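You operate a simulated robot arm through the tools that you are given. There is no shell and no other tool. Be economical: measure what you need, move in short steps, check, and stop when the job is done.

You are at the controls of a simulated robot arm. One attempt, no reset.

## Task
Push the bags drawer shut. Open the grey door, put the drip cup on the lower shelf of the steel shelving away on the top shelf of the grey cupboard, then shut the door. Put two of the test tubes from the side table in the yellow tub. Put two of the pads from the top of the black table on the upper shelf of the steel shelving. Any order will do. Set down upright: drip cup.

Only the result counts: the job must be done as asked and must still hold three seconds after the hand-in. Knocking over, shifting, dropping, spilling or breaking anything else fails it.

## Robot
A 7-joint arm with a two-finger parallel gripper on a trunk, on a base that drives. Base frame: it is fixed to the floor where the robot stands at the start and does not move with it; the origin is under the middle of the robot, x ahead of it, y to its left, z up. Units: cm, rad, N and s.
With the tool pointing down near the work surface it reaches from about 22 to 58 cm from the robot's upright axis, wherever it stands. Its first joint turns from -2.897 to 2.897 rad. Places, roughly: bags drawer [50, 10, 40]; drip cup [225, -75, 50]; grey door [-610, 680, 50]; pad (6x6x3 cm) [30, -440, 80]; test tube [275, -275, 75]; top shelf of the grey cupboard [-620, 700, 50]; upper shelf of the steel shelving [200, -50, 100]; yellow tub [175, -25, 50]. Payload 3.4 kg.
The TCP is the grasp point between the finger pads, 3 cm short of the fingertips. In the tool frame z runs along the fingers and y along their closing line. Largest opening 9.4 cm; finger width 2.8, thickness 1; the body of the gripper, 5 by 9.6 cm, starts 5.5 cm behind the TCP.
Orientation is that of the tool frame in the base frame, as a unit quaternion [w, x, y, z]. With the fingers straight down and closing along the base's y, the tool's x points along the base's -x, its y along +y and its z along -z.

## Interface
- The arm moves only by the tool move_arm. Its argument "commands" is one flat list of numbers, 7 for each row, row after row: the shift along the tool's x, y, z in units of 25 mm (1.0 is 25 mm), then the turn, a rotation vector about the tool's x, y, z in units of 6 degrees (1.0 is 6 degrees), then the gripper command, from -1 (fully open) to 1 (shut), values between in proportion. In form: [tx, ty, tz, wx, wy, wz, hand, tx, ty, tz, wx, wy, wz, hand, ...]. A call has 1 to 8 rows; each row shifts and turns the commanded pose from where the row before left it, along the tool's axes as they then stand. A call with a number of a shift or a turn outside -1 to 1 is refused whole. A row lasts 0.2 s, in which the tool goes at most 5 cm and 0.15 rad; a call with a longer step from one row to the next is refused whole, and so is a gripper value outside its range. Where a pose cannot be reached the arm comes as near as it can. A force on the tool above 40 N (or 10 N above the force at the start of the call, whichever is more), or a blocked arm, ends the call early, and 0.2 s more pass. The fingers move at their own pace (about 7.2 cm/s each) and stop on an object; they squeeze with about 38 N. The grip force told is the motor's: it shows also when the fingers shut on nothing. Time passes only in rows, and 0.2 s behind the last, so rows that do not move let the fingers close. It gives the time, the measured TCP pose, the force on the tool (base axes), the opening and the grip force at its end, in the units of the frame above (readings bear some noise), with the torque about the TCP (base axes, N m) and any sound that the robot's microphone picked up.
- Cameras (640 x 400 px; columns grow to the right, rows downward): "scene" is now at [-0.5, 12.8, 141.04]; the picture's right is [-0.37, -0.93, 0.00], its down [-0.85, 0.34, -0.41] and it looks along [0.38, -0.15, -0.91] (base axes); focal length 278 px, centre (320, 200). "wrist" rides on the gripper at [7.6, 1.4, -10.2] in the tool frame; the picture's right is [-0.18, 0.98, 0.00], its down [-0.75, -0.14, -0.64] and it looks along [-0.63, -0.12, 0.77] (tool axes); focal length 243 px, centre (320, 200). There is no depth. A picture from a camera that has moved, and an enlarged one, comes with that camera's place and axes in the base frame and with its lens.
- capture(camera): a new picture of that camera. It takes no simulated time.
- lift_body(by): slides the trunk up (or, below 0, down) by that many cm; the arm and the scene camera ride with it, the base frame stays. It gives what a move gives, with no picture.
- roll_base(legs): drives the robot by 1 to 6 legs, each [ahead, left, turn to the left] in cm, cm and rad, along the robot's own axes; the way and the turn of a leg run together, so that a leg with both is an arc; at most 150 cm and 3.142 rad a leg. The arm and the cameras ride along, it lands a little off, and it stops where it bumps. It gives what a move gives.
- pan_tilt(pan, tilt): turns the head with the scene camera to pan (to the left, within 2.705 rad either way) and tilt (down, from -0.506 to 1.204), counted from straight ahead of the robot. It gives what a move gives.
- zoom(camera, box): a new picture of the part [left, top, right, bottom] of that camera's present view, enlarged. It takes no simulated time.
- hand_in(): hands the job in; it is judged then, once.

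Go step by step. Nothing tells you exact positions but the pictures and the camera data: compare them with the known pose of the tool, close in by small moves and look again before you grip or let go. The budget is 196 turns and 182 pictures, counting those below and the enlarged ones. Unless the task says otherwise, let go and move clear before handing in.

The tools are called as name(argument=value, ...) on one line, values as JSON. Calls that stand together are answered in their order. move_arm: Moves the arm, as the interface text tells. Its arguments: {"type":"object","properties":{"commands":{"type":"array"}},"required":["commands"]} The other tools are called the same way: lift_body (by) slides the trunk up or down; roll_base (legs) drives the base; pan_tilt (pan, tilt) turns the head that bears the scene camera; capture (camera) takes a picture; zoom (camera, box) takes an enlarged picture of a part of a camera's view; hand_in () hands the job in.

At the start:

```text
t: 0.0
ee_pos: [32.72, -1.02, 65.53]
orientation: [0.0, 0.0, 1.0, 0.0]
contact_force: [-1.0, -0.2, 0.6]
ft_torque: [0.0, -0.02, -0.01]
opening: 9.4
gripper_force: 0.1
trunk travel left (down, up): [-10.0, 28.6]
robot x, y, heading: [0.11, -0.04, -0.002]
head pan, tilt: [-0.382, 1.154]
```

scene: 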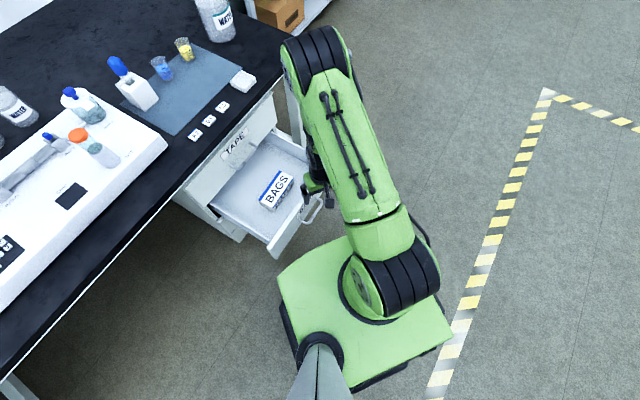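
wrist: 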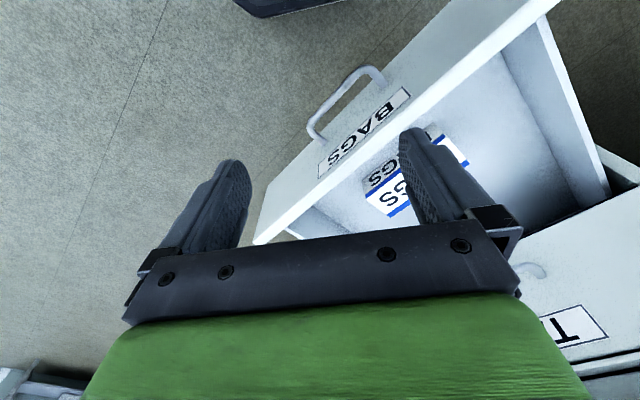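

I see the open bags drawer just ahead of the robot, with the black table to the left. I'll look around before moving.

pan_tilt(pan=0.3, tilt=0.75)

capture(camera="scene")

pan_tilt(pan=-0.6, tilt=0.45)

capture(camera="scene")

pan_tilt(pan=-1.6, tilt=0.4)

capture(camera="scene")

pan_tilt(pan=2.3, tilt=0.3)

capture(camera="scene")

```text
t: 1.1
ee_pos: [32.69, -1.09, 65.49]
orientation: [0.0, 0.0, 1.0, 0.0]
contact_force: [0.9, -0.1, 0.3]
ft_torque: [0.0, -0.01, 0.0]
opening: 9.4
gripper_force: 0.0
trunk travel left (down, up): [-10.0, 28.6]
robot x, y, heading: [0.0, 0.44, -0.002]
head pan, tilt: [0.3, 0.75]
```

```text
179 pictures are left
camera scene: at [1.91, 17.46, 143.94], right [0.29, -0.96, 0.0], down [-0.65, -0.2, -0.73], along [0.7, 0.22, -0.68], focal length 278 px, centre (320, 200)
```

scene: 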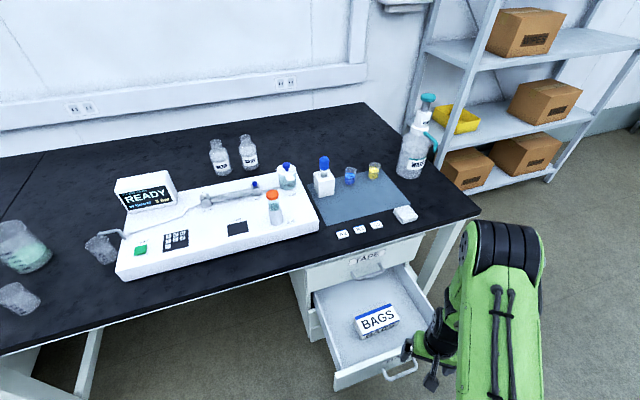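

```text
t: 2.3
ee_pos: [32.72, -1.13, 65.56]
orientation: [0.0, 0.0, 1.0, 0.0]
contact_force: [0.3, -0.4, -0.2]
ft_torque: [-0.02, -0.02, 0.0]
opening: 9.41
gripper_force: 0.1
trunk travel left (down, up): [-10.0, 28.6]
robot x, y, heading: [-0.09, -0.1, 0.002]
head pan, tilt: [-0.6, 0.45]
```

```text
178 pictures are left
camera scene: at [1.58, 9.83, 146.58], right [-0.56, -0.83, 0.0], down [-0.36, 0.25, -0.9], along [0.74, -0.51, -0.44], focal length 278 px, centre (320, 200)
```

scene: 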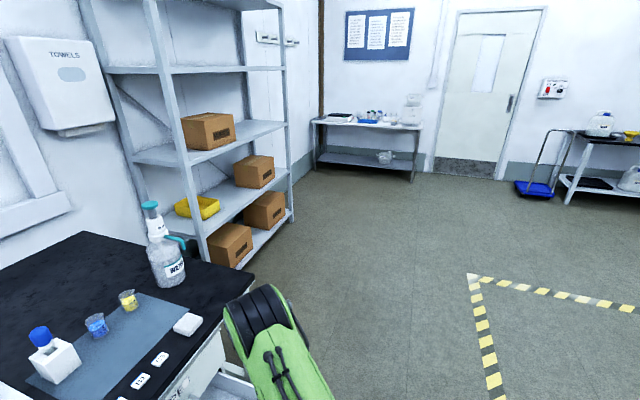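

```text
t: 3.5
ee_pos: [32.76, -1.04, 65.57]
orientation: [0.0, 0.0, 1.0, 0.0]
contact_force: [-0.2, -0.2, 0.4]
ft_torque: [0.01, -0.02, 0.0]
opening: 9.4
gripper_force: 0.1
trunk travel left (down, up): [-10.0, 28.6]
robot x, y, heading: [-0.23, -0.03, -0.003]
head pan, tilt: [-1.6, 0.4]
```

```text
177 pictures are left
camera scene: at [-6.27, 5.76, 147.05], right [-1.0, 0.03, 0.0], down [0.01, 0.39, -0.92], along [-0.03, -0.92, -0.39], focal length 278 px, centre (320, 200)
```

scene: 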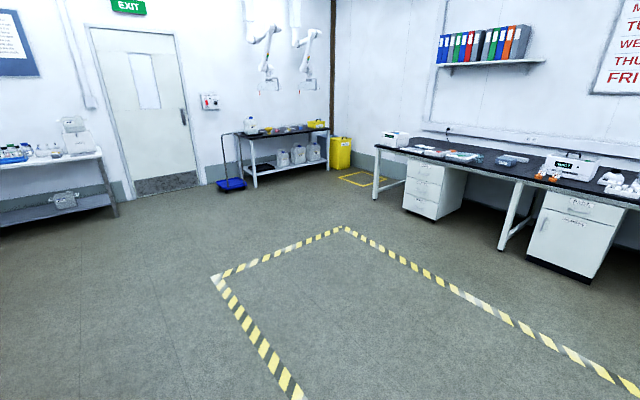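

```text
t: 6.7
ee_pos: [32.75, -1.02, 65.58]
orientation: [0.0, 0.0, 1.0, 0.0]
contact_force: [-0.6, -0.4, -0.2]
ft_torque: [-0.03, 0.01, 0.01]
opening: 9.42
gripper_force: 0.1
trunk travel left (down, up): [-10.0, 28.6]
robot x, y, heading: [-0.24, -0.24, -0.004]
head pan, tilt: [2.3, 0.3]
```

```text
176 pictures are left
camera scene: at [-12.23, 21.98, 147.98], right [0.75, 0.67, 0.0], down [0.2, -0.22, -0.96], along [-0.64, 0.71, -0.3], focal length 278 px, centre (320, 200)
```

scene: 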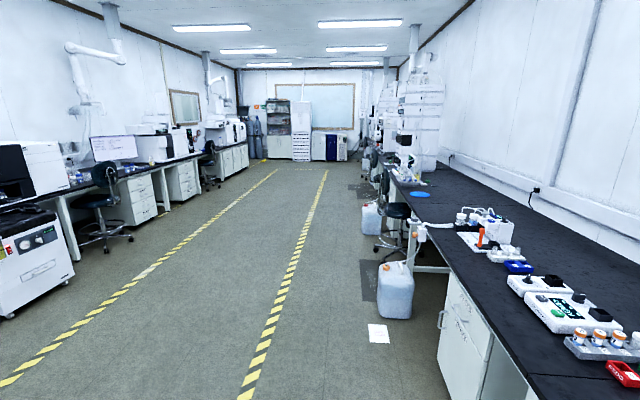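

The room's axes are turned about 36° from the base frame: table normal ≈ (0.81, 0.59). I'll turn to face the bags drawer squarely, shift to be in line with it, and look.

roll_base(legs=[[0, 0, 0.628], [0, -13, 0]])

pan_tilt(pan=0, tilt=0.95)

capture(camera="scene")

capture(camera="wrist")

```text
t: 9.7
ee_pos: [34.67, 8.05, 65.57]
orientation: [0.0, -0.311, 0.95, 0.001]
contact_force: [0.9, -0.2, -0.3]
ft_torque: [0.03, 0.04, 0.01]
opening: 9.38
gripper_force: 0.1
trunk travel left (down, up): [-10.0, 28.6]
robot x, y, heading: [7.38, -9.93, 0.633]
head pan, tilt: [2.3, 0.3]
```

```text
t: 11.9
ee_pos: [34.56, 8.01, 65.58]
orientation: [0.0, -0.311, 0.951, 0.0]
contact_force: [0.3, 0.2, 0.4]
ft_torque: [-0.02, -0.01, -0.01]
opening: 9.41
gripper_force: 0.1
trunk travel left (down, up): [-10.0, 28.6]
robot x, y, heading: [7.98, -10.34, 0.631]
head pan, tilt: [0.0, 0.949]
```

```text
175 pictures are left
camera scene: at [-0.34, 2.48, 142.39], right [0.59, -0.81, 0.0], down [-0.66, -0.48, -0.58], along [0.47, 0.34, -0.81], focal length 278 px, centre (320, 200)
```

scene: 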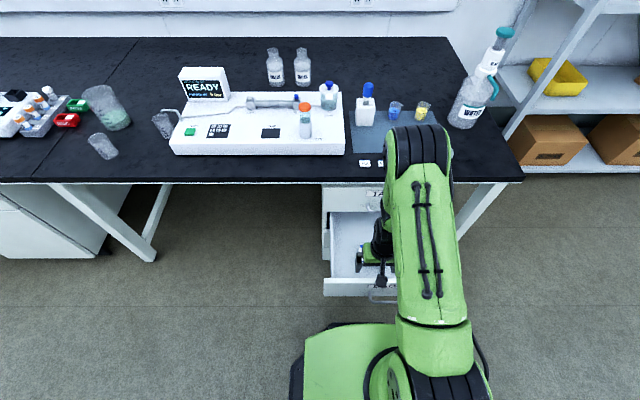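

```text
174 pictures are left
camera wrist: at [27.68, 4.56, 75.88], right [-0.43, 0.9, 0.0], down [0.69, 0.33, 0.64], along [0.58, 0.28, -0.77], focal length 243 px, centre (320, 200)
```

wrist: 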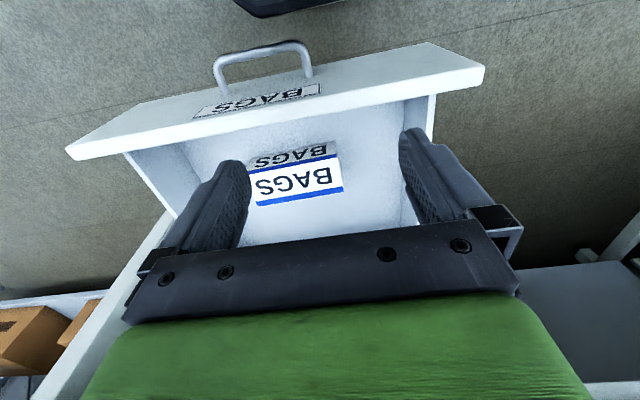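

The drawer panel spans roughly p −1..43 in the room's axes, with its front at q≈33, its top at z≈51 and its handle at z≈38. I'll back off and shift right to centre, then tilt the closed hand forward about 45° to push on the panel above the handle.

roll_base(legs=[[-10, -6, 0]])

move_arm(commands=[0, 0, 0, 0, -0.94, 0, 1, 0, 0, 0, 0, -0.94, 0, 1, 0, 0, 0, 0, -0.94, 0, 1, 0, 0, 0, 0, -0.94, 0, 1, 0, 0, 0, 0, -0.94, 0, 1, 0, 0, 0, 0, -0.94, 0, 1, 0, 0, 0, 0, -0.94, 0, 1, 0, 0, 0, 0, -0.94, 0, 1])

```text
t: 13.1
ee_pos: [30.3, -2.54, 65.64]
orientation: [0.001, -0.313, 0.95, 0.0]
contact_force: [0.3, -0.8, -0.6]
ft_torque: [0.02, -0.03, 0.01]
opening: 9.39
gripper_force: 0.2
trunk travel left (down, up): [-10.0, 28.6]
robot x, y, heading: [3.09, -21.05, 0.636]
head pan, tilt: [0.0, 0.949]
```

```text
t: 14.9
ee_pos: [30.29, -2.54, 65.65]
orientation: [0.365, -0.289, 0.877, 0.119]
contact_force: [-0.4, -0.1, 0.5]
ft_torque: [0.02, 0.0, -0.02]
opening: 0.0
gripper_force: 32.8
trunk travel left (down, up): [-10.0, 28.6]
robot x, y, heading: [3.46, -21.11, 0.635]
head pan, tilt: [0.0, 0.949]
```

Hand tilted; now lowering straight down to z≈47 in front of the panel.

move_arm(commands=[0.877, 0, 0.877, 0, 0, 0, 1, 0.877, 0, 0.877, 0, 0, 0, 1, 0.877, 0, 0.877, 0, 0, 0, 1, 0.877, 0, 0.877, 0, 0, 0, 1, 0.877, 0, 0.877, 0, 0, 0, 1, 0.877, 0, 0.877, 0, 0, 0, 1])

capture(camera="scene")

capture(camera="wrist")

```text
t: 16.3
ee_pos: [31.1, -1.96, 48.0]
orientation: [0.368, -0.291, 0.875, 0.119]
contact_force: [-0.1, 0.0, -0.7]
ft_torque: [0.01, -0.01, -0.01]
opening: 0.0
gripper_force: 32.9
trunk travel left (down, up): [-10.0, 28.6]
robot x, y, heading: [3.1, -21.16, 0.635]
head pan, tilt: [0.0, 0.949]
```

```text
173 pictures are left
camera scene: at [-4.81, -8.24, 142.51], right [0.59, -0.8, 0.0], down [-0.65, -0.48, -0.58], along [0.47, 0.35, -0.81], focal length 278 px, centre (320, 200)
```

scene: 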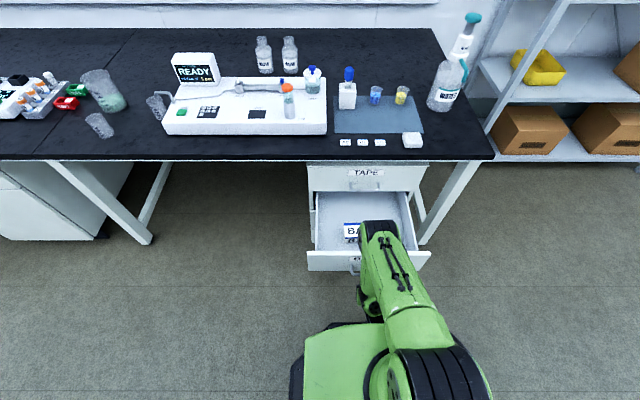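

```text
172 pictures are left
camera wrist: at [19.99, -8.6, 49.78], right [-0.48, 0.87, 0.12], down [0.14, -0.07, 0.99], along [0.86, 0.49, -0.09], focal length 243 px, centre (320, 200)
```

wrist: 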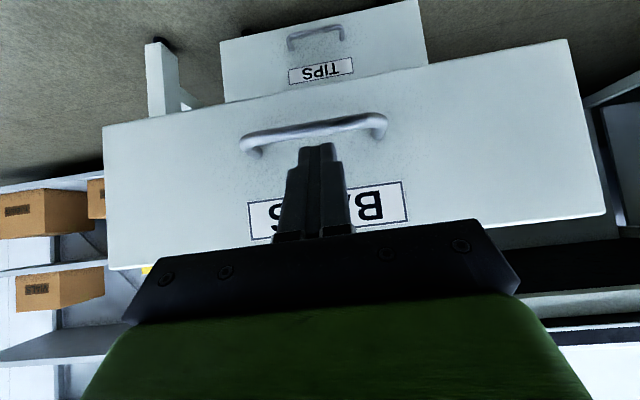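

The hand sits in front of the label, above the handle. Pushing forward.

move_arm(commands=[-0.7, 0, 0.7, 0, 0, 0, 1, -0.7, 0, 0.7, 0, 0, 0, 1, -0.6, 0, 0.6, 0, 0, 0, 1, -0.6, 0, 0.6, 0, 0, 0, 1, -0.6, 0, 0.6, 0, 0, 0, 1, -0.6, 0, 0.6, 0, 0, 0, 1, -0.6, 0, 0.6, 0, 0, 0, 1, -0.6, 0, 0.6, 0, 0, 0, 1])

capture(camera="scene")

```text
t: 18.1
ee_pos: [44.46, 8.05, 47.11]
orientation: [0.364, -0.288, 0.877, 0.12]
contact_force: [0.3, 0.1, -0.3]
ft_torque: [-0.02, 0.0, 0.01]
opening: 0.0
gripper_force: 33.0
trunk travel left (down, up): [-10.0, 28.6]
robot x, y, heading: [3.28, -21.02, 0.632]
head pan, tilt: [0.0, 0.949]
```

```text
171 pictures are left
camera scene: at [-4.78, -8.22, 142.39], right [0.59, -0.8, 0.0], down [-0.65, -0.48, -0.58], along [0.47, 0.35, -0.81], focal length 278 px, centre (320, 200)
```

scene: 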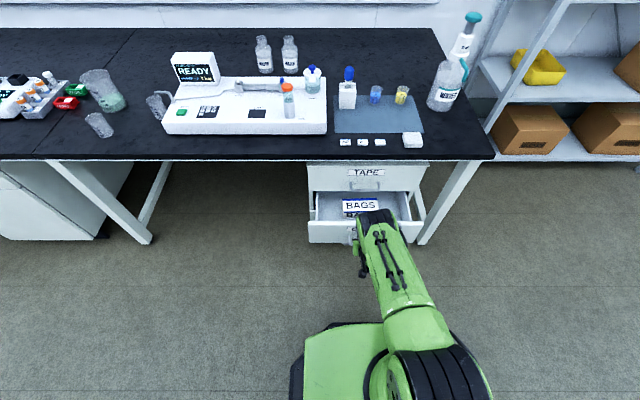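

The drawer is moving in. I'll keep pushing.

move_arm(commands=[-0.6, 0, 0.6, 0, 0, 0, 1, -0.6, 0, 0.6, 0, 0, 0, 1, -0.6, 0, 0.6, 0, 0, 0, 1, -0.5, 0, 0.5, 0, 0, 0, 1, -0.4, 0, 0.4, 0, 0, 0, 1, -0.3, 0, 0.3, 0, 0, 0, 1, -0.3, 0, 0.3, 0, 0, 0, 1, -0.3, 0, 0.3, 0, 0, 0, 1])

capture(camera="scene")

capture(camera="wrist")

```text
t: 19.9
ee_pos: [53.56, 14.87, 47.46]
orientation: [0.365, -0.289, 0.877, 0.12]
contact_force: [-0.1, 1.1, 0.3]
ft_torque: [0.01, 0.0, -0.07]
opening: 0.02
gripper_force: 32.6
out of reach, approached as far as the arm can: row 7, 8
trunk travel left (down, up): [-10.0, 28.6]
robot x, y, heading: [3.45, -21.05, 0.635]
head pan, tilt: [0.0, 0.949]
```

```text
170 pictures are left
camera scene: at [-4.79, -8.23, 142.39], right [0.59, -0.8, 0.0], down [-0.65, -0.48, -0.58], along [0.47, 0.35, -0.81], focal length 278 px, centre (320, 200)
```

scene: 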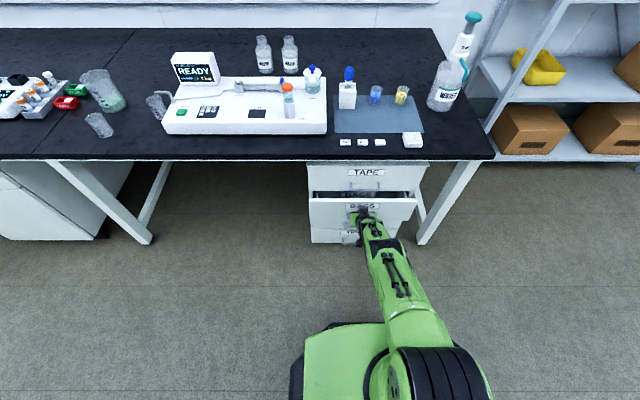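

```text
169 pictures are left
camera wrist: at [42.66, 8.37, 49.27], right [-0.48, 0.87, 0.13], down [0.15, -0.07, 0.99], along [0.87, 0.49, -0.09], focal length 243 px, centre (320, 200)
```

wrist: 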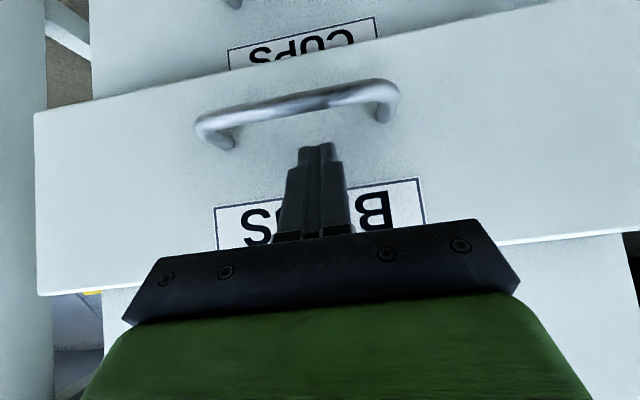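

Arm at its limit with about 5–7 cm left, so I'll push the rest by driving gently.

roll_base(legs=[[4, 0, 0]])

capture(camera="scene")

```text
t: 20.8
ee_pos: [56.96, 17.39, 47.29]
orientation: [0.364, -0.289, 0.877, 0.12]
contact_force: [0.3, -1.0, -0.6]
ft_torque: [0.02, -0.02, 0.0]
opening: 0.03
gripper_force: 33.1
trunk travel left (down, up): [-10.0, 28.6]
robot x, y, heading: [6.73, -18.3, 0.636]
head pan, tilt: [0.0, 0.949]
```

```text
168 pictures are left
camera scene: at [-1.41, -5.73, 142.39], right [0.59, -0.8, 0.0], down [-0.65, -0.48, -0.58], along [0.47, 0.35, -0.81], focal length 278 px, centre (320, 200)
```

scene: 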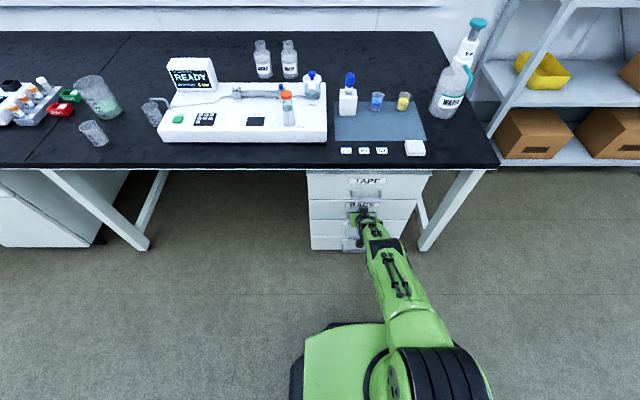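

roll_base(legs=[[2, 0, 0]])

zoom(camera="scene", box=[280, 140, 460, 270])

```text
t: 21.6
ee_pos: [57.51, 17.71, 47.09]
orientation: [0.36, -0.289, 0.879, 0.118]
contact_force: [-1.2, -0.2, -0.8]
ft_torque: [0.05, -0.07, 0.01]
opening: 0.0
gripper_force: 33.2
trunk travel left (down, up): [-10.0, 28.6]
robot x, y, heading: [7.4, -18.04, 0.631]
head pan, tilt: [0.0, 0.949]
stopped in leg 1: the force on the tool passed its limit at 145 N (the readings are from after the stop); the commanded pose is now the measured one
```

```text
3.08 times, centred on (370, 205) of scene
camera zoom: at [-0.8, -5.28, 142.38], right [0.59, -0.8, 0.0], down [-0.65, -0.48, -0.58], along [0.47, 0.35, -0.81], focal length 855 px, centre (166, 185)
```

zoom: 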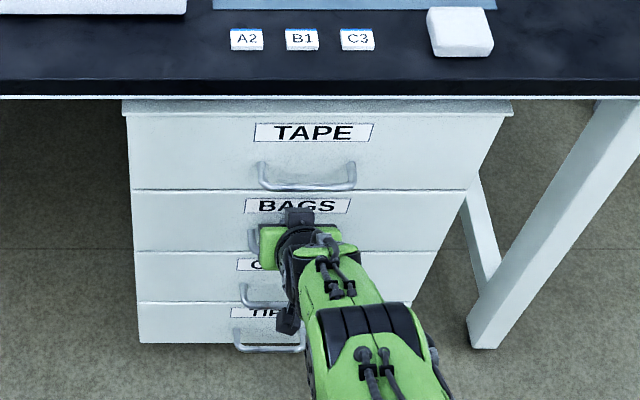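

The bags drawer is flush and closed (it hit its stop). I'll back off, tuck the arm, and drive over to look at the shelving.

roll_base(legs=[[-20, 0, 0]])

move_arm(commands=[0.8, 0, -0.8, 0, 0.94, 0, 1, 0.8, 0, -0.8, 0, 0.94, 0, 1, 0.4, 0, -0.8, 0, 0.94, 0, 1, 0.4, 0, -1, 0, 0.94, 0, 1, 0.3, 0, -1, 0, 0.94, 0, 1, 0, 0, -1, 0, 0.94, 0, 1, 0, 0, -1, 0, 0.94, 0, 1, 0.5, 0, -1, 0, 0.94, 0, 1])

roll_base(legs=[[0, -130, 0]])

pan_tilt(pan=0, tilt=0.5)

capture(camera="scene")

```text
t: 23.2
ee_pos: [41.47, 5.77, 47.09]
orientation: [0.36, -0.288, 0.879, 0.118]
contact_force: [-0.7, -0.1, 1.0]
ft_torque: [0.01, 0.02, 0.02]
opening: 0.0
gripper_force: 32.8
trunk travel left (down, up): [-10.0, 28.6]
robot x, y, heading: [-8.49, -29.69, 0.628]
head pan, tilt: [0.0, 0.949]
```

```text
t: 25.0
ee_pos: [30.47, -2.36, 59.53]
orientation: [-0.006, -0.311, 0.95, -0.002]
contact_force: [1.1, 0.5, 0.6]
ft_torque: [0.03, 0.0, 0.03]
opening: 0.02
gripper_force: 32.8
trunk travel left (down, up): [-10.0, 28.6]
robot x, y, heading: [-8.85, -29.63, 0.631]
head pan, tilt: [0.0, 0.949]
```

```text
t: 31.6
ee_pos: [108.66, -111.23, 59.47]
orientation: [-0.005, -0.302, 0.953, -0.002]
contact_force: [0.6, -0.3, 0.7]
ft_torque: [-0.02, 0.0, 0.01]
opening: 0.0
gripper_force: 32.9
trunk travel left (down, up): [-10.0, 28.6]
robot x, y, heading: [69.11, -137.8, 0.614]
head pan, tilt: [0.0, 0.949]
```

```text
t: 32.5
ee_pos: [108.74, -111.27, 59.42]
orientation: [-0.005, -0.301, 0.953, -0.002]
contact_force: [-0.4, -0.5, -0.4]
ft_torque: [0.01, -0.01, 0.01]
opening: 0.01
gripper_force: 33.0
trunk travel left (down, up): [-10.0, 28.6]
robot x, y, heading: [68.72, -137.98, 0.605]
head pan, tilt: [0.0, 0.499]
```

```text
166 pictures are left
camera scene: at [62.72, -123.78, 146.13], right [0.58, -0.82, 0.0], down [-0.39, -0.28, -0.88], along [0.72, 0.5, -0.48], focal length 278 px, centre (320, 200)
```

scene: 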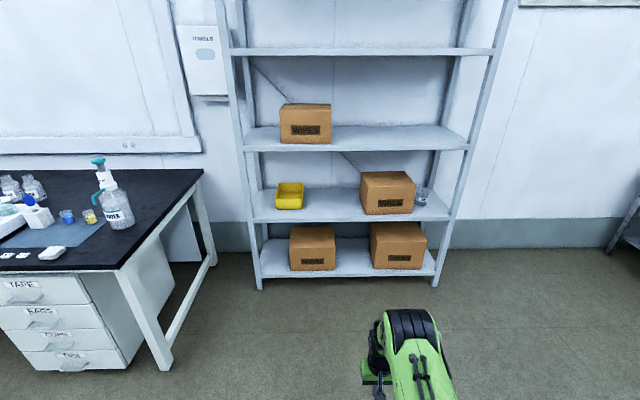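

The tub and drip cup (right end) are on the z≈50 shelf; the upper shelf (z≈100) has free room. I'll zoom on cup and tub.

zoom(camera="scene", box=[350, 140, 478, 220])

zoom(camera="scene", box=[236, 150, 364, 230])

pan_tilt(pan=-0.9, tilt=0.4)

capture(camera="scene")

```text
5.00 times, centred on (414, 180) of scene
camera zoom: at [62.72, -123.78, 146.13], right [0.58, -0.82, 0.0], down [-0.39, -0.28, -0.88], along [0.72, 0.5, -0.48], focal length 1390 px, centre (-150, 300)
```

zoom: 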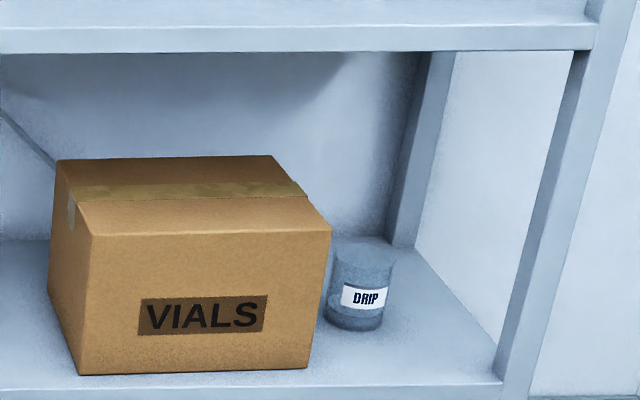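

```text
5.00 times, centred on (300, 190) of scene
camera zoom: at [62.72, -123.78, 146.13], right [0.58, -0.82, 0.0], down [-0.39, -0.28, -0.88], along [0.72, 0.5, -0.48], focal length 1390 px, centre (420, 250)
```

zoom: 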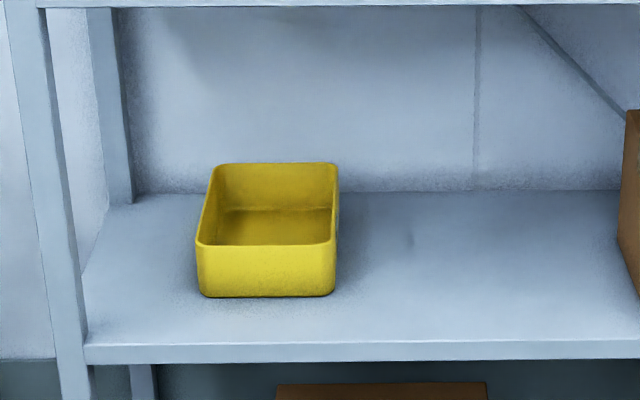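

```text
t: 33.7
ee_pos: [108.64, -111.2, 59.58]
orientation: [-0.005, -0.301, 0.954, -0.001]
contact_force: [0.6, 0.6, 0.3]
ft_torque: [-0.02, 0.05, -0.05]
opening: 0.0
gripper_force: 33.2
trunk travel left (down, up): [-10.0, 28.6]
robot x, y, heading: [69.09, -137.87, 0.612]
head pan, tilt: [-0.901, 0.4]
```

```text
163 pictures are left
camera scene: at [64.16, -131.63, 147.05], right [-0.28, -0.96, 0.0], down [-0.37, 0.11, -0.92], along [0.88, -0.26, -0.39], focal length 278 px, centre (320, 200)
```

scene: 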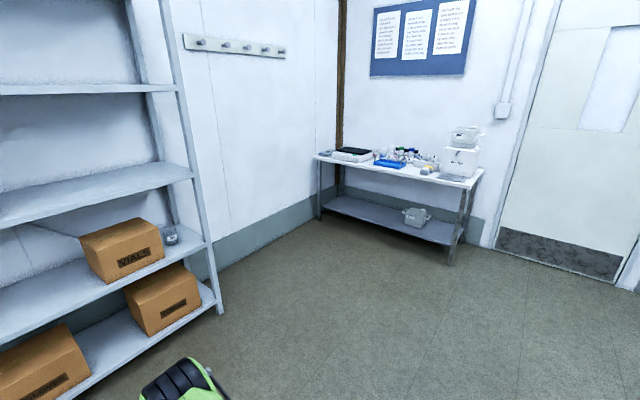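

I'll do the test tubes first: turn to face the side table and approach to a viewing distance.

roll_base(legs=[[0, 0, -1.556], [130, 75, 0]])

pan_tilt(pan=0, tilt=0.65)

capture(camera="scene")

```text
refused: leg 2 is longer than a leg can be; nothing moved
```

```text
t: 34.9
ee_pos: [108.71, -111.3, 59.47]
orientation: [-0.005, -0.301, 0.954, -0.002]
contact_force: [-0.3, 0.0, -0.4]
ft_torque: [-0.01, 0.01, 0.02]
opening: 0.0
gripper_force: 33.1
trunk travel left (down, up): [-10.0, 28.6]
robot x, y, heading: [69.03, -138.08, 0.615]
head pan, tilt: [0.0, 0.649]
```

```text
162 pictures are left
camera scene: at [62.38, -124.03, 144.8], right [0.57, -0.82, 0.0], down [-0.49, -0.35, -0.8], along [0.65, 0.46, -0.6], focal length 278 px, centre (320, 200)
```

scene: 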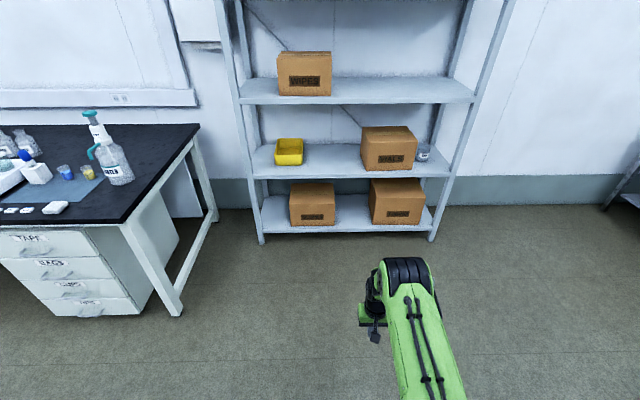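

roll_base(legs=[[0, 0, -1.556], [110, 60, 0], [20, 20, 0]])

capture(camera="scene")

```text
t: 46.8
ee_pos: [235.34, -241.92, 59.56]
orientation: [-0.005, 0.472, 0.882, 0.003]
contact_force: [-0.2, -0.2, 0.2]
ft_torque: [-0.02, 0.0, -0.03]
opening: 0.0
gripper_force: 33.3
trunk travel left (down, up): [-10.0, 28.6]
robot x, y, heading: [209.37, -201.61, -0.977]
head pan, tilt: [0.0, 0.649]
```

```text
161 pictures are left
camera scene: at [223.73, -195.5, 144.79], right [-0.83, -0.56, 0.0], down [-0.34, 0.5, -0.8], along [0.44, -0.66, -0.61], focal length 278 px, centre (320, 200)
```

scene: 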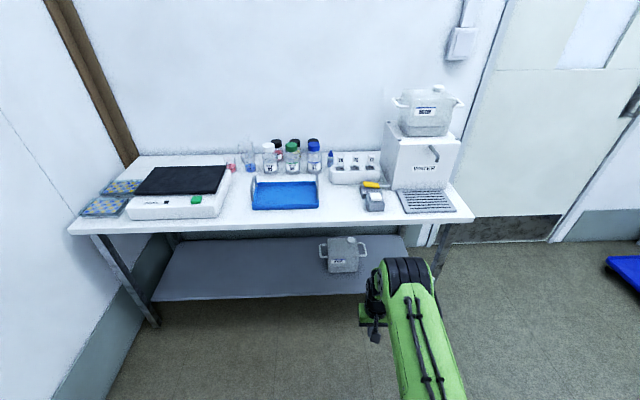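

zoom(camera="scene", box=[220, 120, 420, 225])

zoom(camera="scene", box=[320, 140, 400, 190])

zoom(camera="scene", box=[60, 140, 220, 240])

```text
3.20 times, centred on (320, 172) of scene
camera zoom: at [223.73, -195.5, 144.79], right [-0.83, -0.56, 0.0], down [-0.34, 0.5, -0.8], along [0.44, -0.66, -0.61], focal length 890 px, centre (320, 288)
```

zoom: 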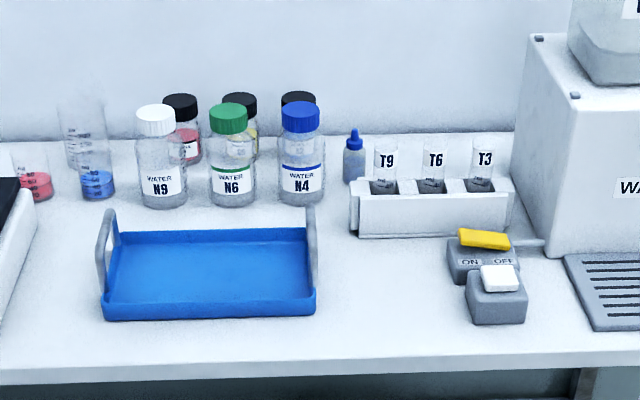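

```text
8.00 times, centred on (360, 165) of scene
camera zoom: at [223.73, -195.5, 144.79], right [-0.83, -0.56, 0.0], down [-0.34, 0.5, -0.8], along [0.44, -0.66, -0.61], focal length 2224 px, centre (0, 480)
```

zoom: 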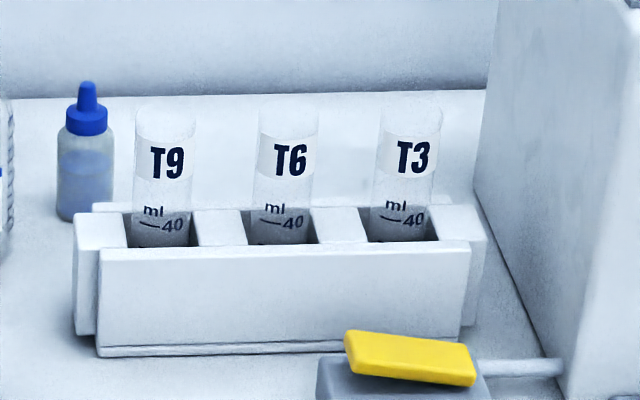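

```text
4.00 times, centred on (140, 190) of scene
camera zoom: at [223.73, -195.5, 144.79], right [-0.83, -0.56, 0.0], down [-0.34, 0.5, -0.8], along [0.44, -0.66, -0.61], focal length 1112 px, centre (1040, 240)
```

zoom: 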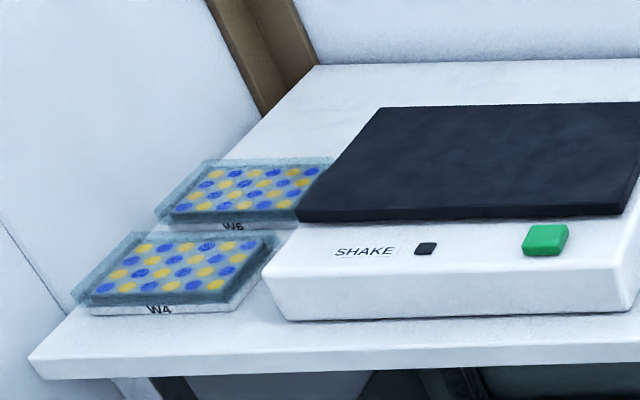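

The tubes T9, T6 and T3 stand in a white rack at about p≈388. I'll raise the trunk and arm well clear of the table, then approach it.

lift_body(by=28)

move_arm(commands=[0, 0, -1, 0, 0, 0, -0.36, 0, 0, -1, 0, 0, 0, -0.36, 0, 0, -1, 0, 0, 0, -0.36, 0, 0, -1, 0, 0, 0, -0.36, 0, 0, -1, 0, 0, 0, -0.36, 0, 0, -1, 0, 0, 0, -0.36, 0, 0, -1, 0, 0, 0, -0.36])

roll_base(legs=[[0, 0, 0.035], [44, -2, 0]])

capture(camera="scene")

capture(camera="wrist")

```text
t: 49.6
ee_pos: [235.24, -241.9, 87.55]
orientation: [-0.006, 0.472, 0.882, 0.003]
contact_force: [0.3, 0.6, -0.6]
ft_torque: [0.05, 0.01, -0.04]
opening: 0.02
gripper_force: 32.8
trunk travel left (down, up): [-38.0, 0.6]
robot x, y, heading: [209.79, -201.36, -0.984]
head pan, tilt: [0.0, 0.649]
```

```text
t: 51.2
ee_pos: [235.11, -241.87, 105.33]
orientation: [-0.005, 0.471, 0.882, 0.002]
contact_force: [-0.2, 0.0, -0.1]
ft_torque: [-0.01, 0.0, 0.0]
opening: 6.4
gripper_force: 0.2
trunk travel left (down, up): [-38.0, 0.6]
robot x, y, heading: [209.39, -201.45, -0.983]
head pan, tilt: [0.0, 0.649]
```

```text
t: 54.2
ee_pos: [261.11, -277.58, 105.33]
orientation: [-0.006, 0.452, 0.892, 0.002]
contact_force: [-0.1, 0.6, -0.1]
ft_torque: [0.01, 0.02, -0.03]
opening: 6.37
gripper_force: 0.0
trunk travel left (down, up): [-38.0, 0.6]
robot x, y, heading: [233.79, -238.03, -0.942]
head pan, tilt: [0.0, 0.649]
```

```text
157 pictures are left
camera scene: at [247.55, -231.63, 172.79], right [-0.81, -0.59, 0.0], down [-0.36, 0.49, -0.8], along [0.47, -0.64, -0.6], focal length 278 px, centre (320, 200)
```

scene: 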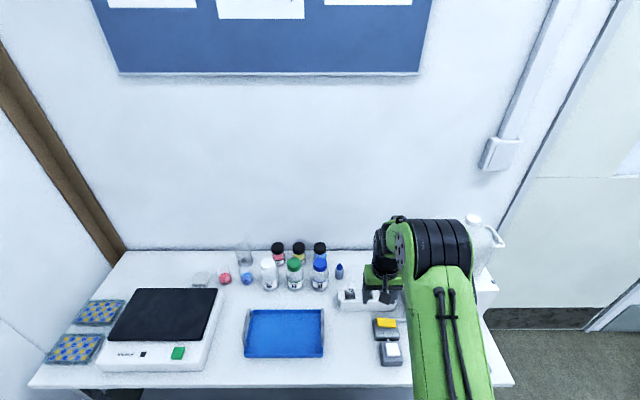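

```text
156 pictures are left
camera wrist: at [257.82, -270.87, 115.64], right [0.9, 0.43, 0.0], down [0.34, -0.7, 0.63], along [0.27, -0.57, -0.77], focal length 243 px, centre (320, 200)
```

wrist: 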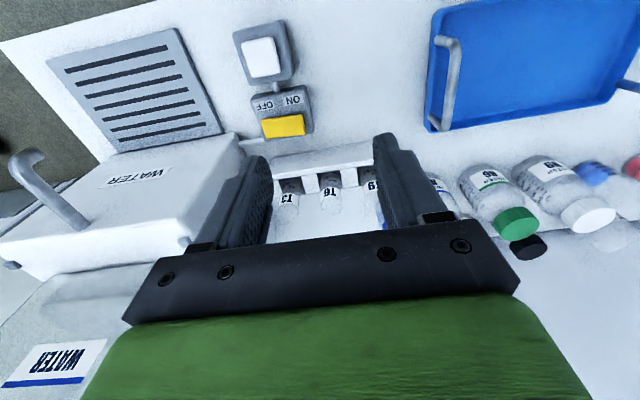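

Robot is at p≈330 and the rack at p≈390. I'll zoom to fix the tube positions before moving.

zoom(camera="scene", box=[320, 250, 440, 325])

zoom(camera="wrist", box=[240, 120, 400, 220])

```text
5.33 times, centred on (380, 288) of scene
camera zoom: at [247.55, -231.63, 172.79], right [-0.81, -0.59, 0.0], down [-0.36, 0.49, -0.8], along [0.47, -0.64, -0.6], focal length 1482 px, centre (0, -267)
```

zoom: 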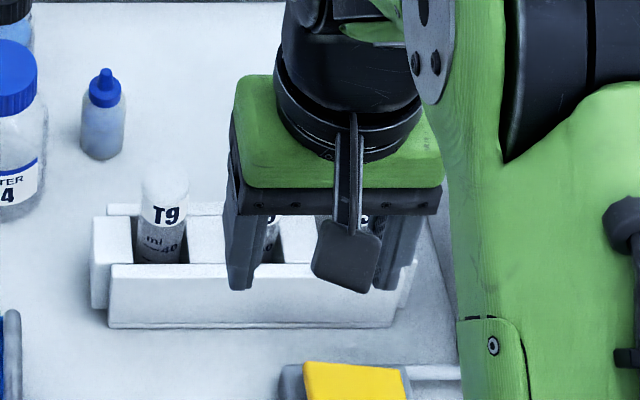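

```text
4.00 times, centred on (320, 170) of wrist
camera zoom: at [257.82, -270.87, 115.64], right [0.9, 0.43, 0.0], down [0.34, -0.7, 0.63], along [0.27, -0.57, -0.77], focal length 970 px, centre (320, 320)
```

zoom: 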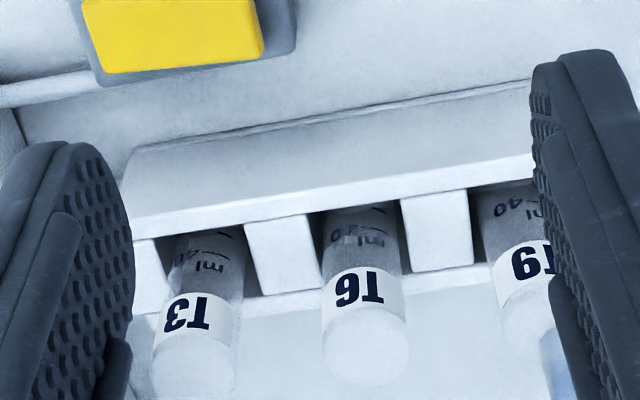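

T9's axis is at about p≈395, q≈53, label height z≈85; rack rim z≈79.5. I'll nudge the base, tilt the tool 30° forward for reach, and check.

roll_base(legs=[[3.5, 5, 0]])

move_arm(commands=[0, 0, 0, 0, -1, 0, -0.36, 0, 0, 0, 0, -1, 0, -0.36, 0, 0, 0, 0, -1, 0, -0.36, 0, 0, 0, 0, -1, 0, -0.36, 0, 0, 0, 0, -1, 0, -0.36, 0, 0, 0, 0, 0, 0, -0.36])

capture(camera="wrist")

```text
t: 55.2
ee_pos: [267.35, -277.42, 105.27]
orientation: [-0.005, 0.453, 0.891, 0.003]
contact_force: [-0.3, -0.8, 0.1]
ft_torque: [-0.04, 0.01, -0.01]
opening: 6.37
gripper_force: 0.0
trunk travel left (down, up): [-38.0, 0.6]
robot x, y, heading: [240.14, -238.1, -0.938]
head pan, tilt: [0.0, 0.649]
```

```text
t: 56.6
ee_pos: [267.18, -277.52, 105.19]
orientation: [0.227, 0.438, 0.862, -0.115]
contact_force: [0.5, -0.7, 0.1]
ft_torque: [0.0, -0.02, 0.02]
opening: 6.38
gripper_force: 0.1
trunk travel left (down, up): [-38.0, 0.6]
robot x, y, heading: [239.75, -237.9, -0.942]
head pan, tilt: [0.0, 0.649]
```

```text
153 pictures are left
camera wrist: at [261.38, -267.35, 110.52], right [0.89, 0.45, 0.09], down [0.09, -0.36, 0.93], along [0.45, -0.82, -0.36], focal length 243 px, centre (320, 200)
```

wrist: 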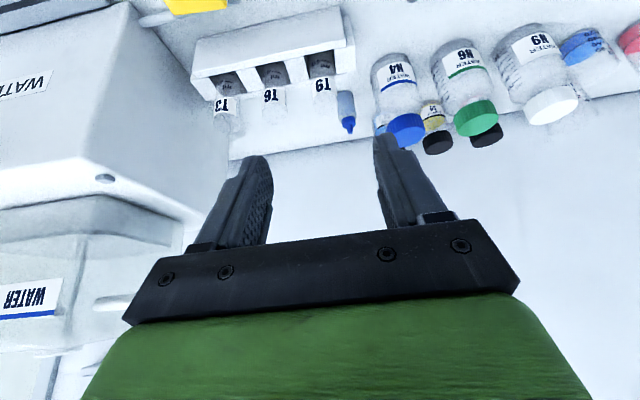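

move_arm(commands=[-0.95, 0, 0.548, 0, 0, 0, -0.36, -0.95, 0, 0.548, 0, 0, 0, -0.36, -0.95, 0, 0.548, 0, 0, 0, -0.36, -0.95, 0, 0.548, 0, 0, 0, -0.36, -0.95, 0, 0.548, 0, 0, 0, -0.36, 0.533, 0, 0.924, 0, 0, 0, -0.36, 0.533, 0, 0.924, 0, 0, 0, -0.36, 0.533, 0, 0.924, 0, 0, 0, -0.36])

capture(camera="scene")

capture(camera="wrist")

```text
t: 58.4
ee_pos: [275.34, -288.46, 97.02]
orientation: [0.226, 0.438, 0.863, -0.115]
contact_force: [-0.4, 0.3, -0.6]
ft_torque: [0.02, 0.0, 0.0]
opening: 6.4
gripper_force: 0.1
trunk travel left (down, up): [-38.0, 0.6]
robot x, y, heading: [239.71, -238.22, -0.938]
head pan, tilt: [0.0, 0.649]
```

```text
152 pictures are left
camera scene: at [253.62, -231.49, 172.79], right [-0.81, -0.59, 0.0], down [-0.36, 0.49, -0.8], along [0.47, -0.64, -0.6], focal length 278 px, centre (320, 200)
```

scene: 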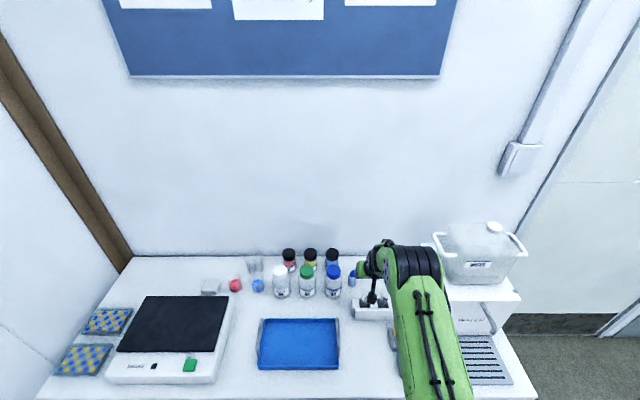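

```text
151 pictures are left
camera wrist: at [269.59, -278.35, 102.3], right [0.89, 0.45, 0.09], down [0.09, -0.36, 0.93], along [0.45, -0.82, -0.36], focal length 243 px, centre (320, 200)
```

wrist: 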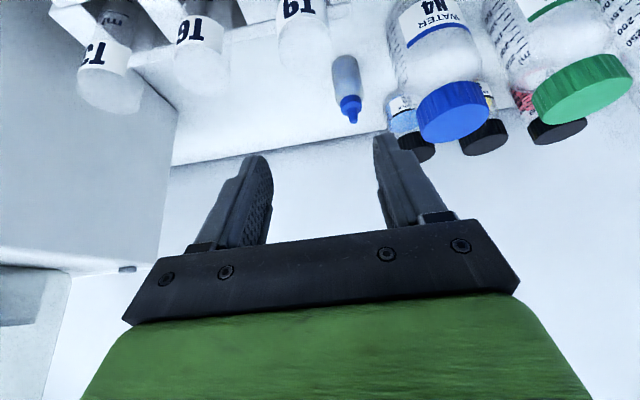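

TCP is right above T9 (p≈395.3, q≈53.1). The forearm keeps clear of the pot. Lowering 12.5 cm.

move_arm(commands=[0.5, 0, 0.866, 0, 0, 0, -0.36, 0.5, 0, 0.866, 0, 0, 0, -0.36, 0.5, 0, 0.866, 0, 0, 0, -0.36, 0.5, 0, 0.866, 0, 0, 0, -0.36, 0.4, 0, 0.7, 0, 0, 0, -0.36, 0, 0, 0, 0, 0, 0, -0.36])

zoom(camera="scene", box=[330, 220, 490, 320])

capture(camera="wrist")

```text
t: 59.6
ee_pos: [275.26, -288.43, 85.93]
orientation: [0.227, 0.438, 0.862, -0.115]
contact_force: [0.3, -0.3, 0.9]
ft_torque: [0.09, 0.06, 0.01]
opening: 6.39
gripper_force: 0.1
trunk travel left (down, up): [-38.0, 0.6]
robot x, y, heading: [239.62, -237.74, -0.939]
head pan, tilt: [0.0, 0.649]
stopped in row 6: the force on the tool passed its limit at 48 N (the readings are from after the stop); the commanded pose is now the measured one
```

```text
4.00 times, centred on (410, 270) of scene
camera zoom: at [253.48, -231.28, 172.8], right [-0.81, -0.59, 0.0], down [-0.36, 0.49, -0.8], along [0.47, -0.64, -0.6], focal length 1112 px, centre (-40, -80)
```

zoom: 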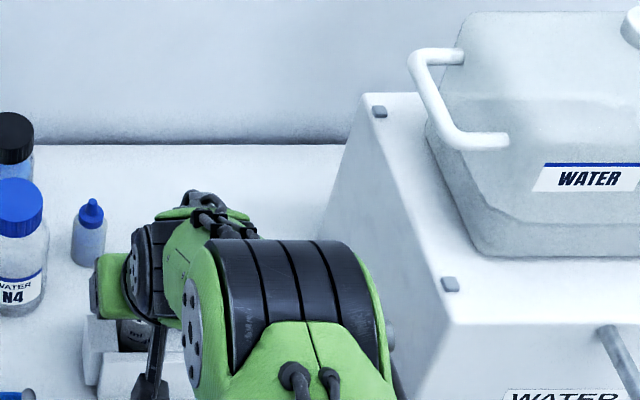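

```text
149 pictures are left
camera wrist: at [269.53, -278.23, 91.04], right [0.89, 0.45, 0.09], down [0.09, -0.36, 0.93], along [0.45, -0.82, -0.36], focal length 243 px, centre (320, 200)
```

wrist: 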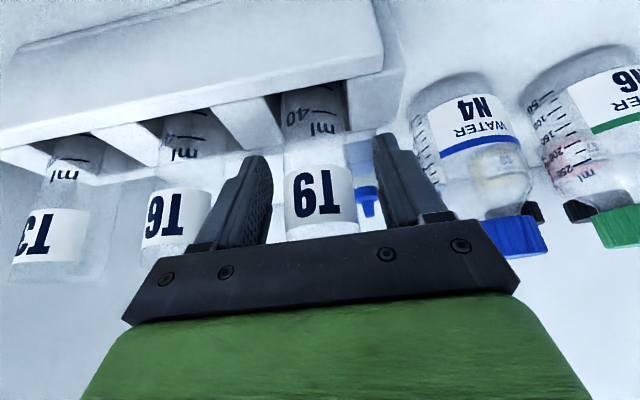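

The palm touched the tube's top (tube stands higher than I thought). Rising 1 cm and gripping there.

move_arm(commands=[-0.2, 0, -0.346, 0, 0, 0, -0.36, 0, 0, 0, 0, 0, 0, 1, 0, 0, 0, 0, 0, 0, 1, 0, 0, 0, 0, 0, 0, 1, 0, 0, 0, 0, 0, 0, 1])

capture(camera="wrist")

```text
t: 60.8
ee_pos: [275.31, -288.33, 86.77]
orientation: [0.227, 0.438, 0.862, -0.115]
contact_force: [0.2, 0.1, 0.8]
ft_torque: [0.03, -0.04, -0.01]
opening: 3.38
gripper_force: 37.6
trunk travel left (down, up): [-38.0, 0.6]
robot x, y, heading: [239.82, -238.15, -0.939]
head pan, tilt: [0.0, 0.649]
```

```text
148 pictures are left
camera wrist: at [269.59, -278.29, 91.98], right [0.89, 0.45, 0.09], down [0.09, -0.36, 0.93], along [0.45, -0.82, -0.36], focal length 243 px, centre (320, 200)
```

wrist: 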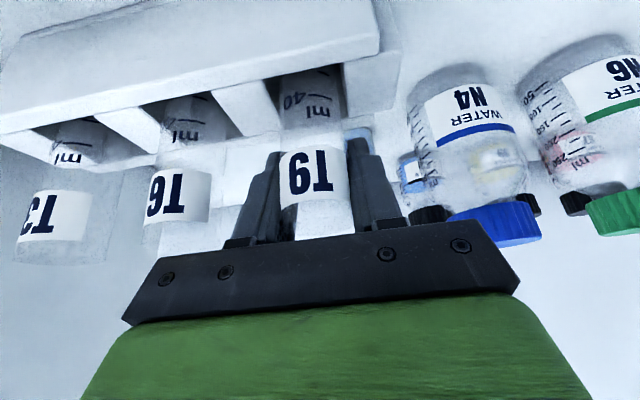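

T9 is gripped (3.4 cm). Lifting straight up.

move_arm(commands=[-0.3, 0, -0.52, 0, 0, 0, 1, -0.45, 0, -0.78, 0, 0, 0, 1, -0.5, 0, -0.866, 0, 0, 0, 1, -0.5, 0, -0.866, 0, 0, 0, 1, -0.5, 0, -0.866, 0, 0, 0, 1, -0.5, 0, -0.866, 0, 0, 0, 1, -0.5, 0, -0.866, 0, 0, 0, 1, -0.5, 0, -0.866, 0, 0, 0, 1])

capture(camera="scene")

capture(camera="wrist")

```text
t: 62.6
ee_pos: [275.31, -288.42, 105.51]
orientation: [0.227, 0.437, 0.863, -0.114]
contact_force: [-0.7, -0.1, -0.5]
ft_torque: [-0.02, 0.0, -0.03]
opening: 3.4
gripper_force: 38.2
trunk travel left (down, up): [-38.0, 0.6]
robot x, y, heading: [240.02, -237.82, -0.938]
head pan, tilt: [0.0, 0.649]
```

```text
147 pictures are left
camera scene: at [253.55, -231.4, 172.79], right [-0.81, -0.59, 0.0], down [-0.36, 0.49, -0.8], along [0.47, -0.64, -0.6], focal length 278 px, centre (320, 200)
```

scene: 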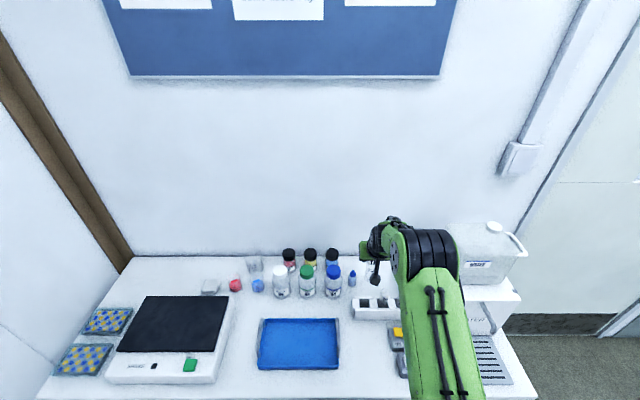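

```text
146 pictures are left
camera wrist: at [269.62, -278.35, 110.67], right [0.89, 0.45, 0.09], down [0.09, -0.36, 0.93], along [0.45, -0.82, -0.36], focal length 243 px, centre (320, 200)
```

wrist: 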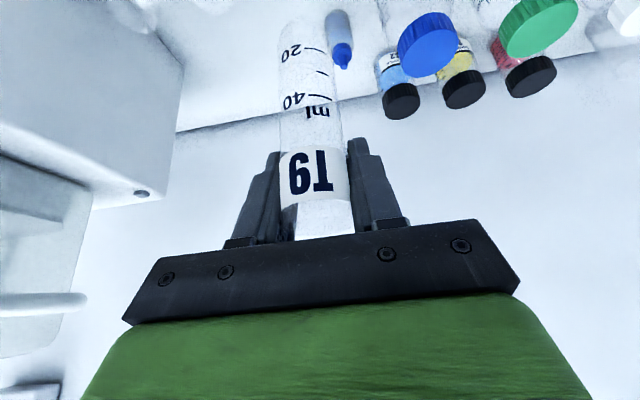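

T9 is out and held upright. I'll retract a bit, back away from the table, turn to the shelving and drive in front of the yellow tub.

roll_base(legs=[[-45, 0, 0], [0, 0, 1.567], [0, 0, 0], [0, 120, 0], [0, 47, 0]])

move_arm(commands=[0.866, 0, -0.5, 0, 0, 0, 1, 0.866, 0, -0.5, 0, 0, 0, 1, 0.866, 0, -0.5, 0, 0, 0, 1, 0.866, 0, -0.5, 0, 0, 0, 1, 0.866, 0, -0.5, 0, 0, 0, 1, 0.866, 0, -0.5, 0, 0, 0, 1])

lift_body(by=-22)

pan_tilt(pan=0, tilt=0.7)

capture(camera="scene")

capture(camera="wrist")

```text
t: 72.8
ee_pos: [225.29, -112.46, 105.26]
orientation: [0.248, -0.282, 0.925, 0.055]
contact_force: [9.0, -9.6, -1.3]
ft_torque: [0.14, 0.07, -0.21]
opening: 3.37
gripper_force: 37.8
trunk travel left (down, up): [-38.0, 0.6]
robot x, y, heading: [173.43, -145.71, 0.627]
head pan, tilt: [0.0, 0.649]
stopped in leg 4: the force on the tool passed its limit at 57 N (the readings are from after the stop); the commanded pose is now the measured one
```

```text
t: 74.2
ee_pos: [212.56, -120.63, 105.63]
orientation: [0.247, -0.287, 0.924, 0.062]
contact_force: [-0.3, 0.2, 0.0]
ft_torque: [0.0, 0.03, 0.01]
opening: 3.37
gripper_force: 37.9
trunk travel left (down, up): [-38.0, 0.6]
robot x, y, heading: [173.61, -146.01, 0.629]
head pan, tilt: [0.0, 0.649]
```

```text
t: 76.5
ee_pos: [212.75, -120.62, 83.54]
orientation: [0.246, -0.286, 0.924, 0.062]
contact_force: [0.7, -0.5, -0.9]
ft_torque: [0.0, 0.02, 0.01]
opening: 3.39
gripper_force: 37.6
trunk travel left (down, up): [-16.0, 22.6]
robot x, y, heading: [173.88, -146.09, 0.627]
head pan, tilt: [0.0, 0.649]
```

```text
t: 77.1
ee_pos: [212.7, -120.54, 83.59]
orientation: [0.246, -0.287, 0.924, 0.062]
contact_force: [-0.6, -0.1, -0.8]
ft_torque: [-0.03, -0.02, -0.01]
opening: 3.38
gripper_force: 37.7
trunk travel left (down, up): [-16.0, 22.6]
robot x, y, heading: [173.92, -146.11, 0.629]
head pan, tilt: [0.0, 0.7]
```

```text
145 pictures are left
camera scene: at [166.54, -132.44, 150.42], right [0.59, -0.81, 0.0], down [-0.52, -0.38, -0.77], along [0.62, 0.45, -0.64], focal length 278 px, centre (320, 200)
```

scene: 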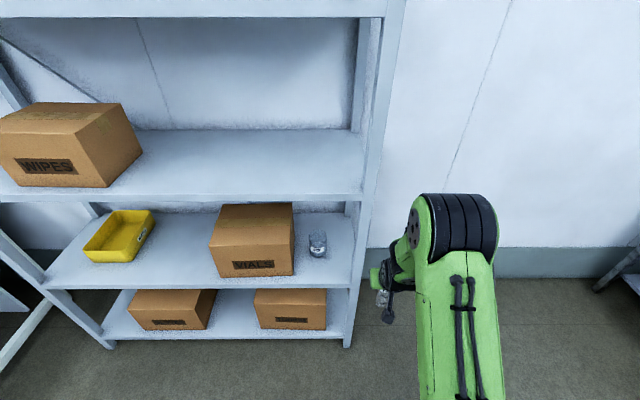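

```text
144 pictures are left
camera wrist: at [202.17, -125.94, 88.81], right [-0.42, 0.91, 0.06], down [0.35, 0.09, 0.93], along [0.84, 0.41, -0.36], focal length 243 px, centre (320, 200)
```

wrist: 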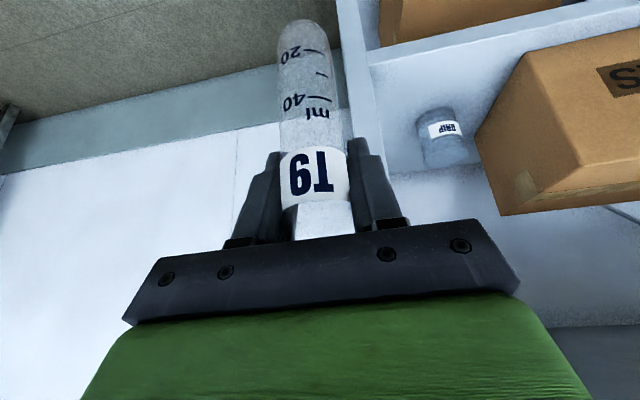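

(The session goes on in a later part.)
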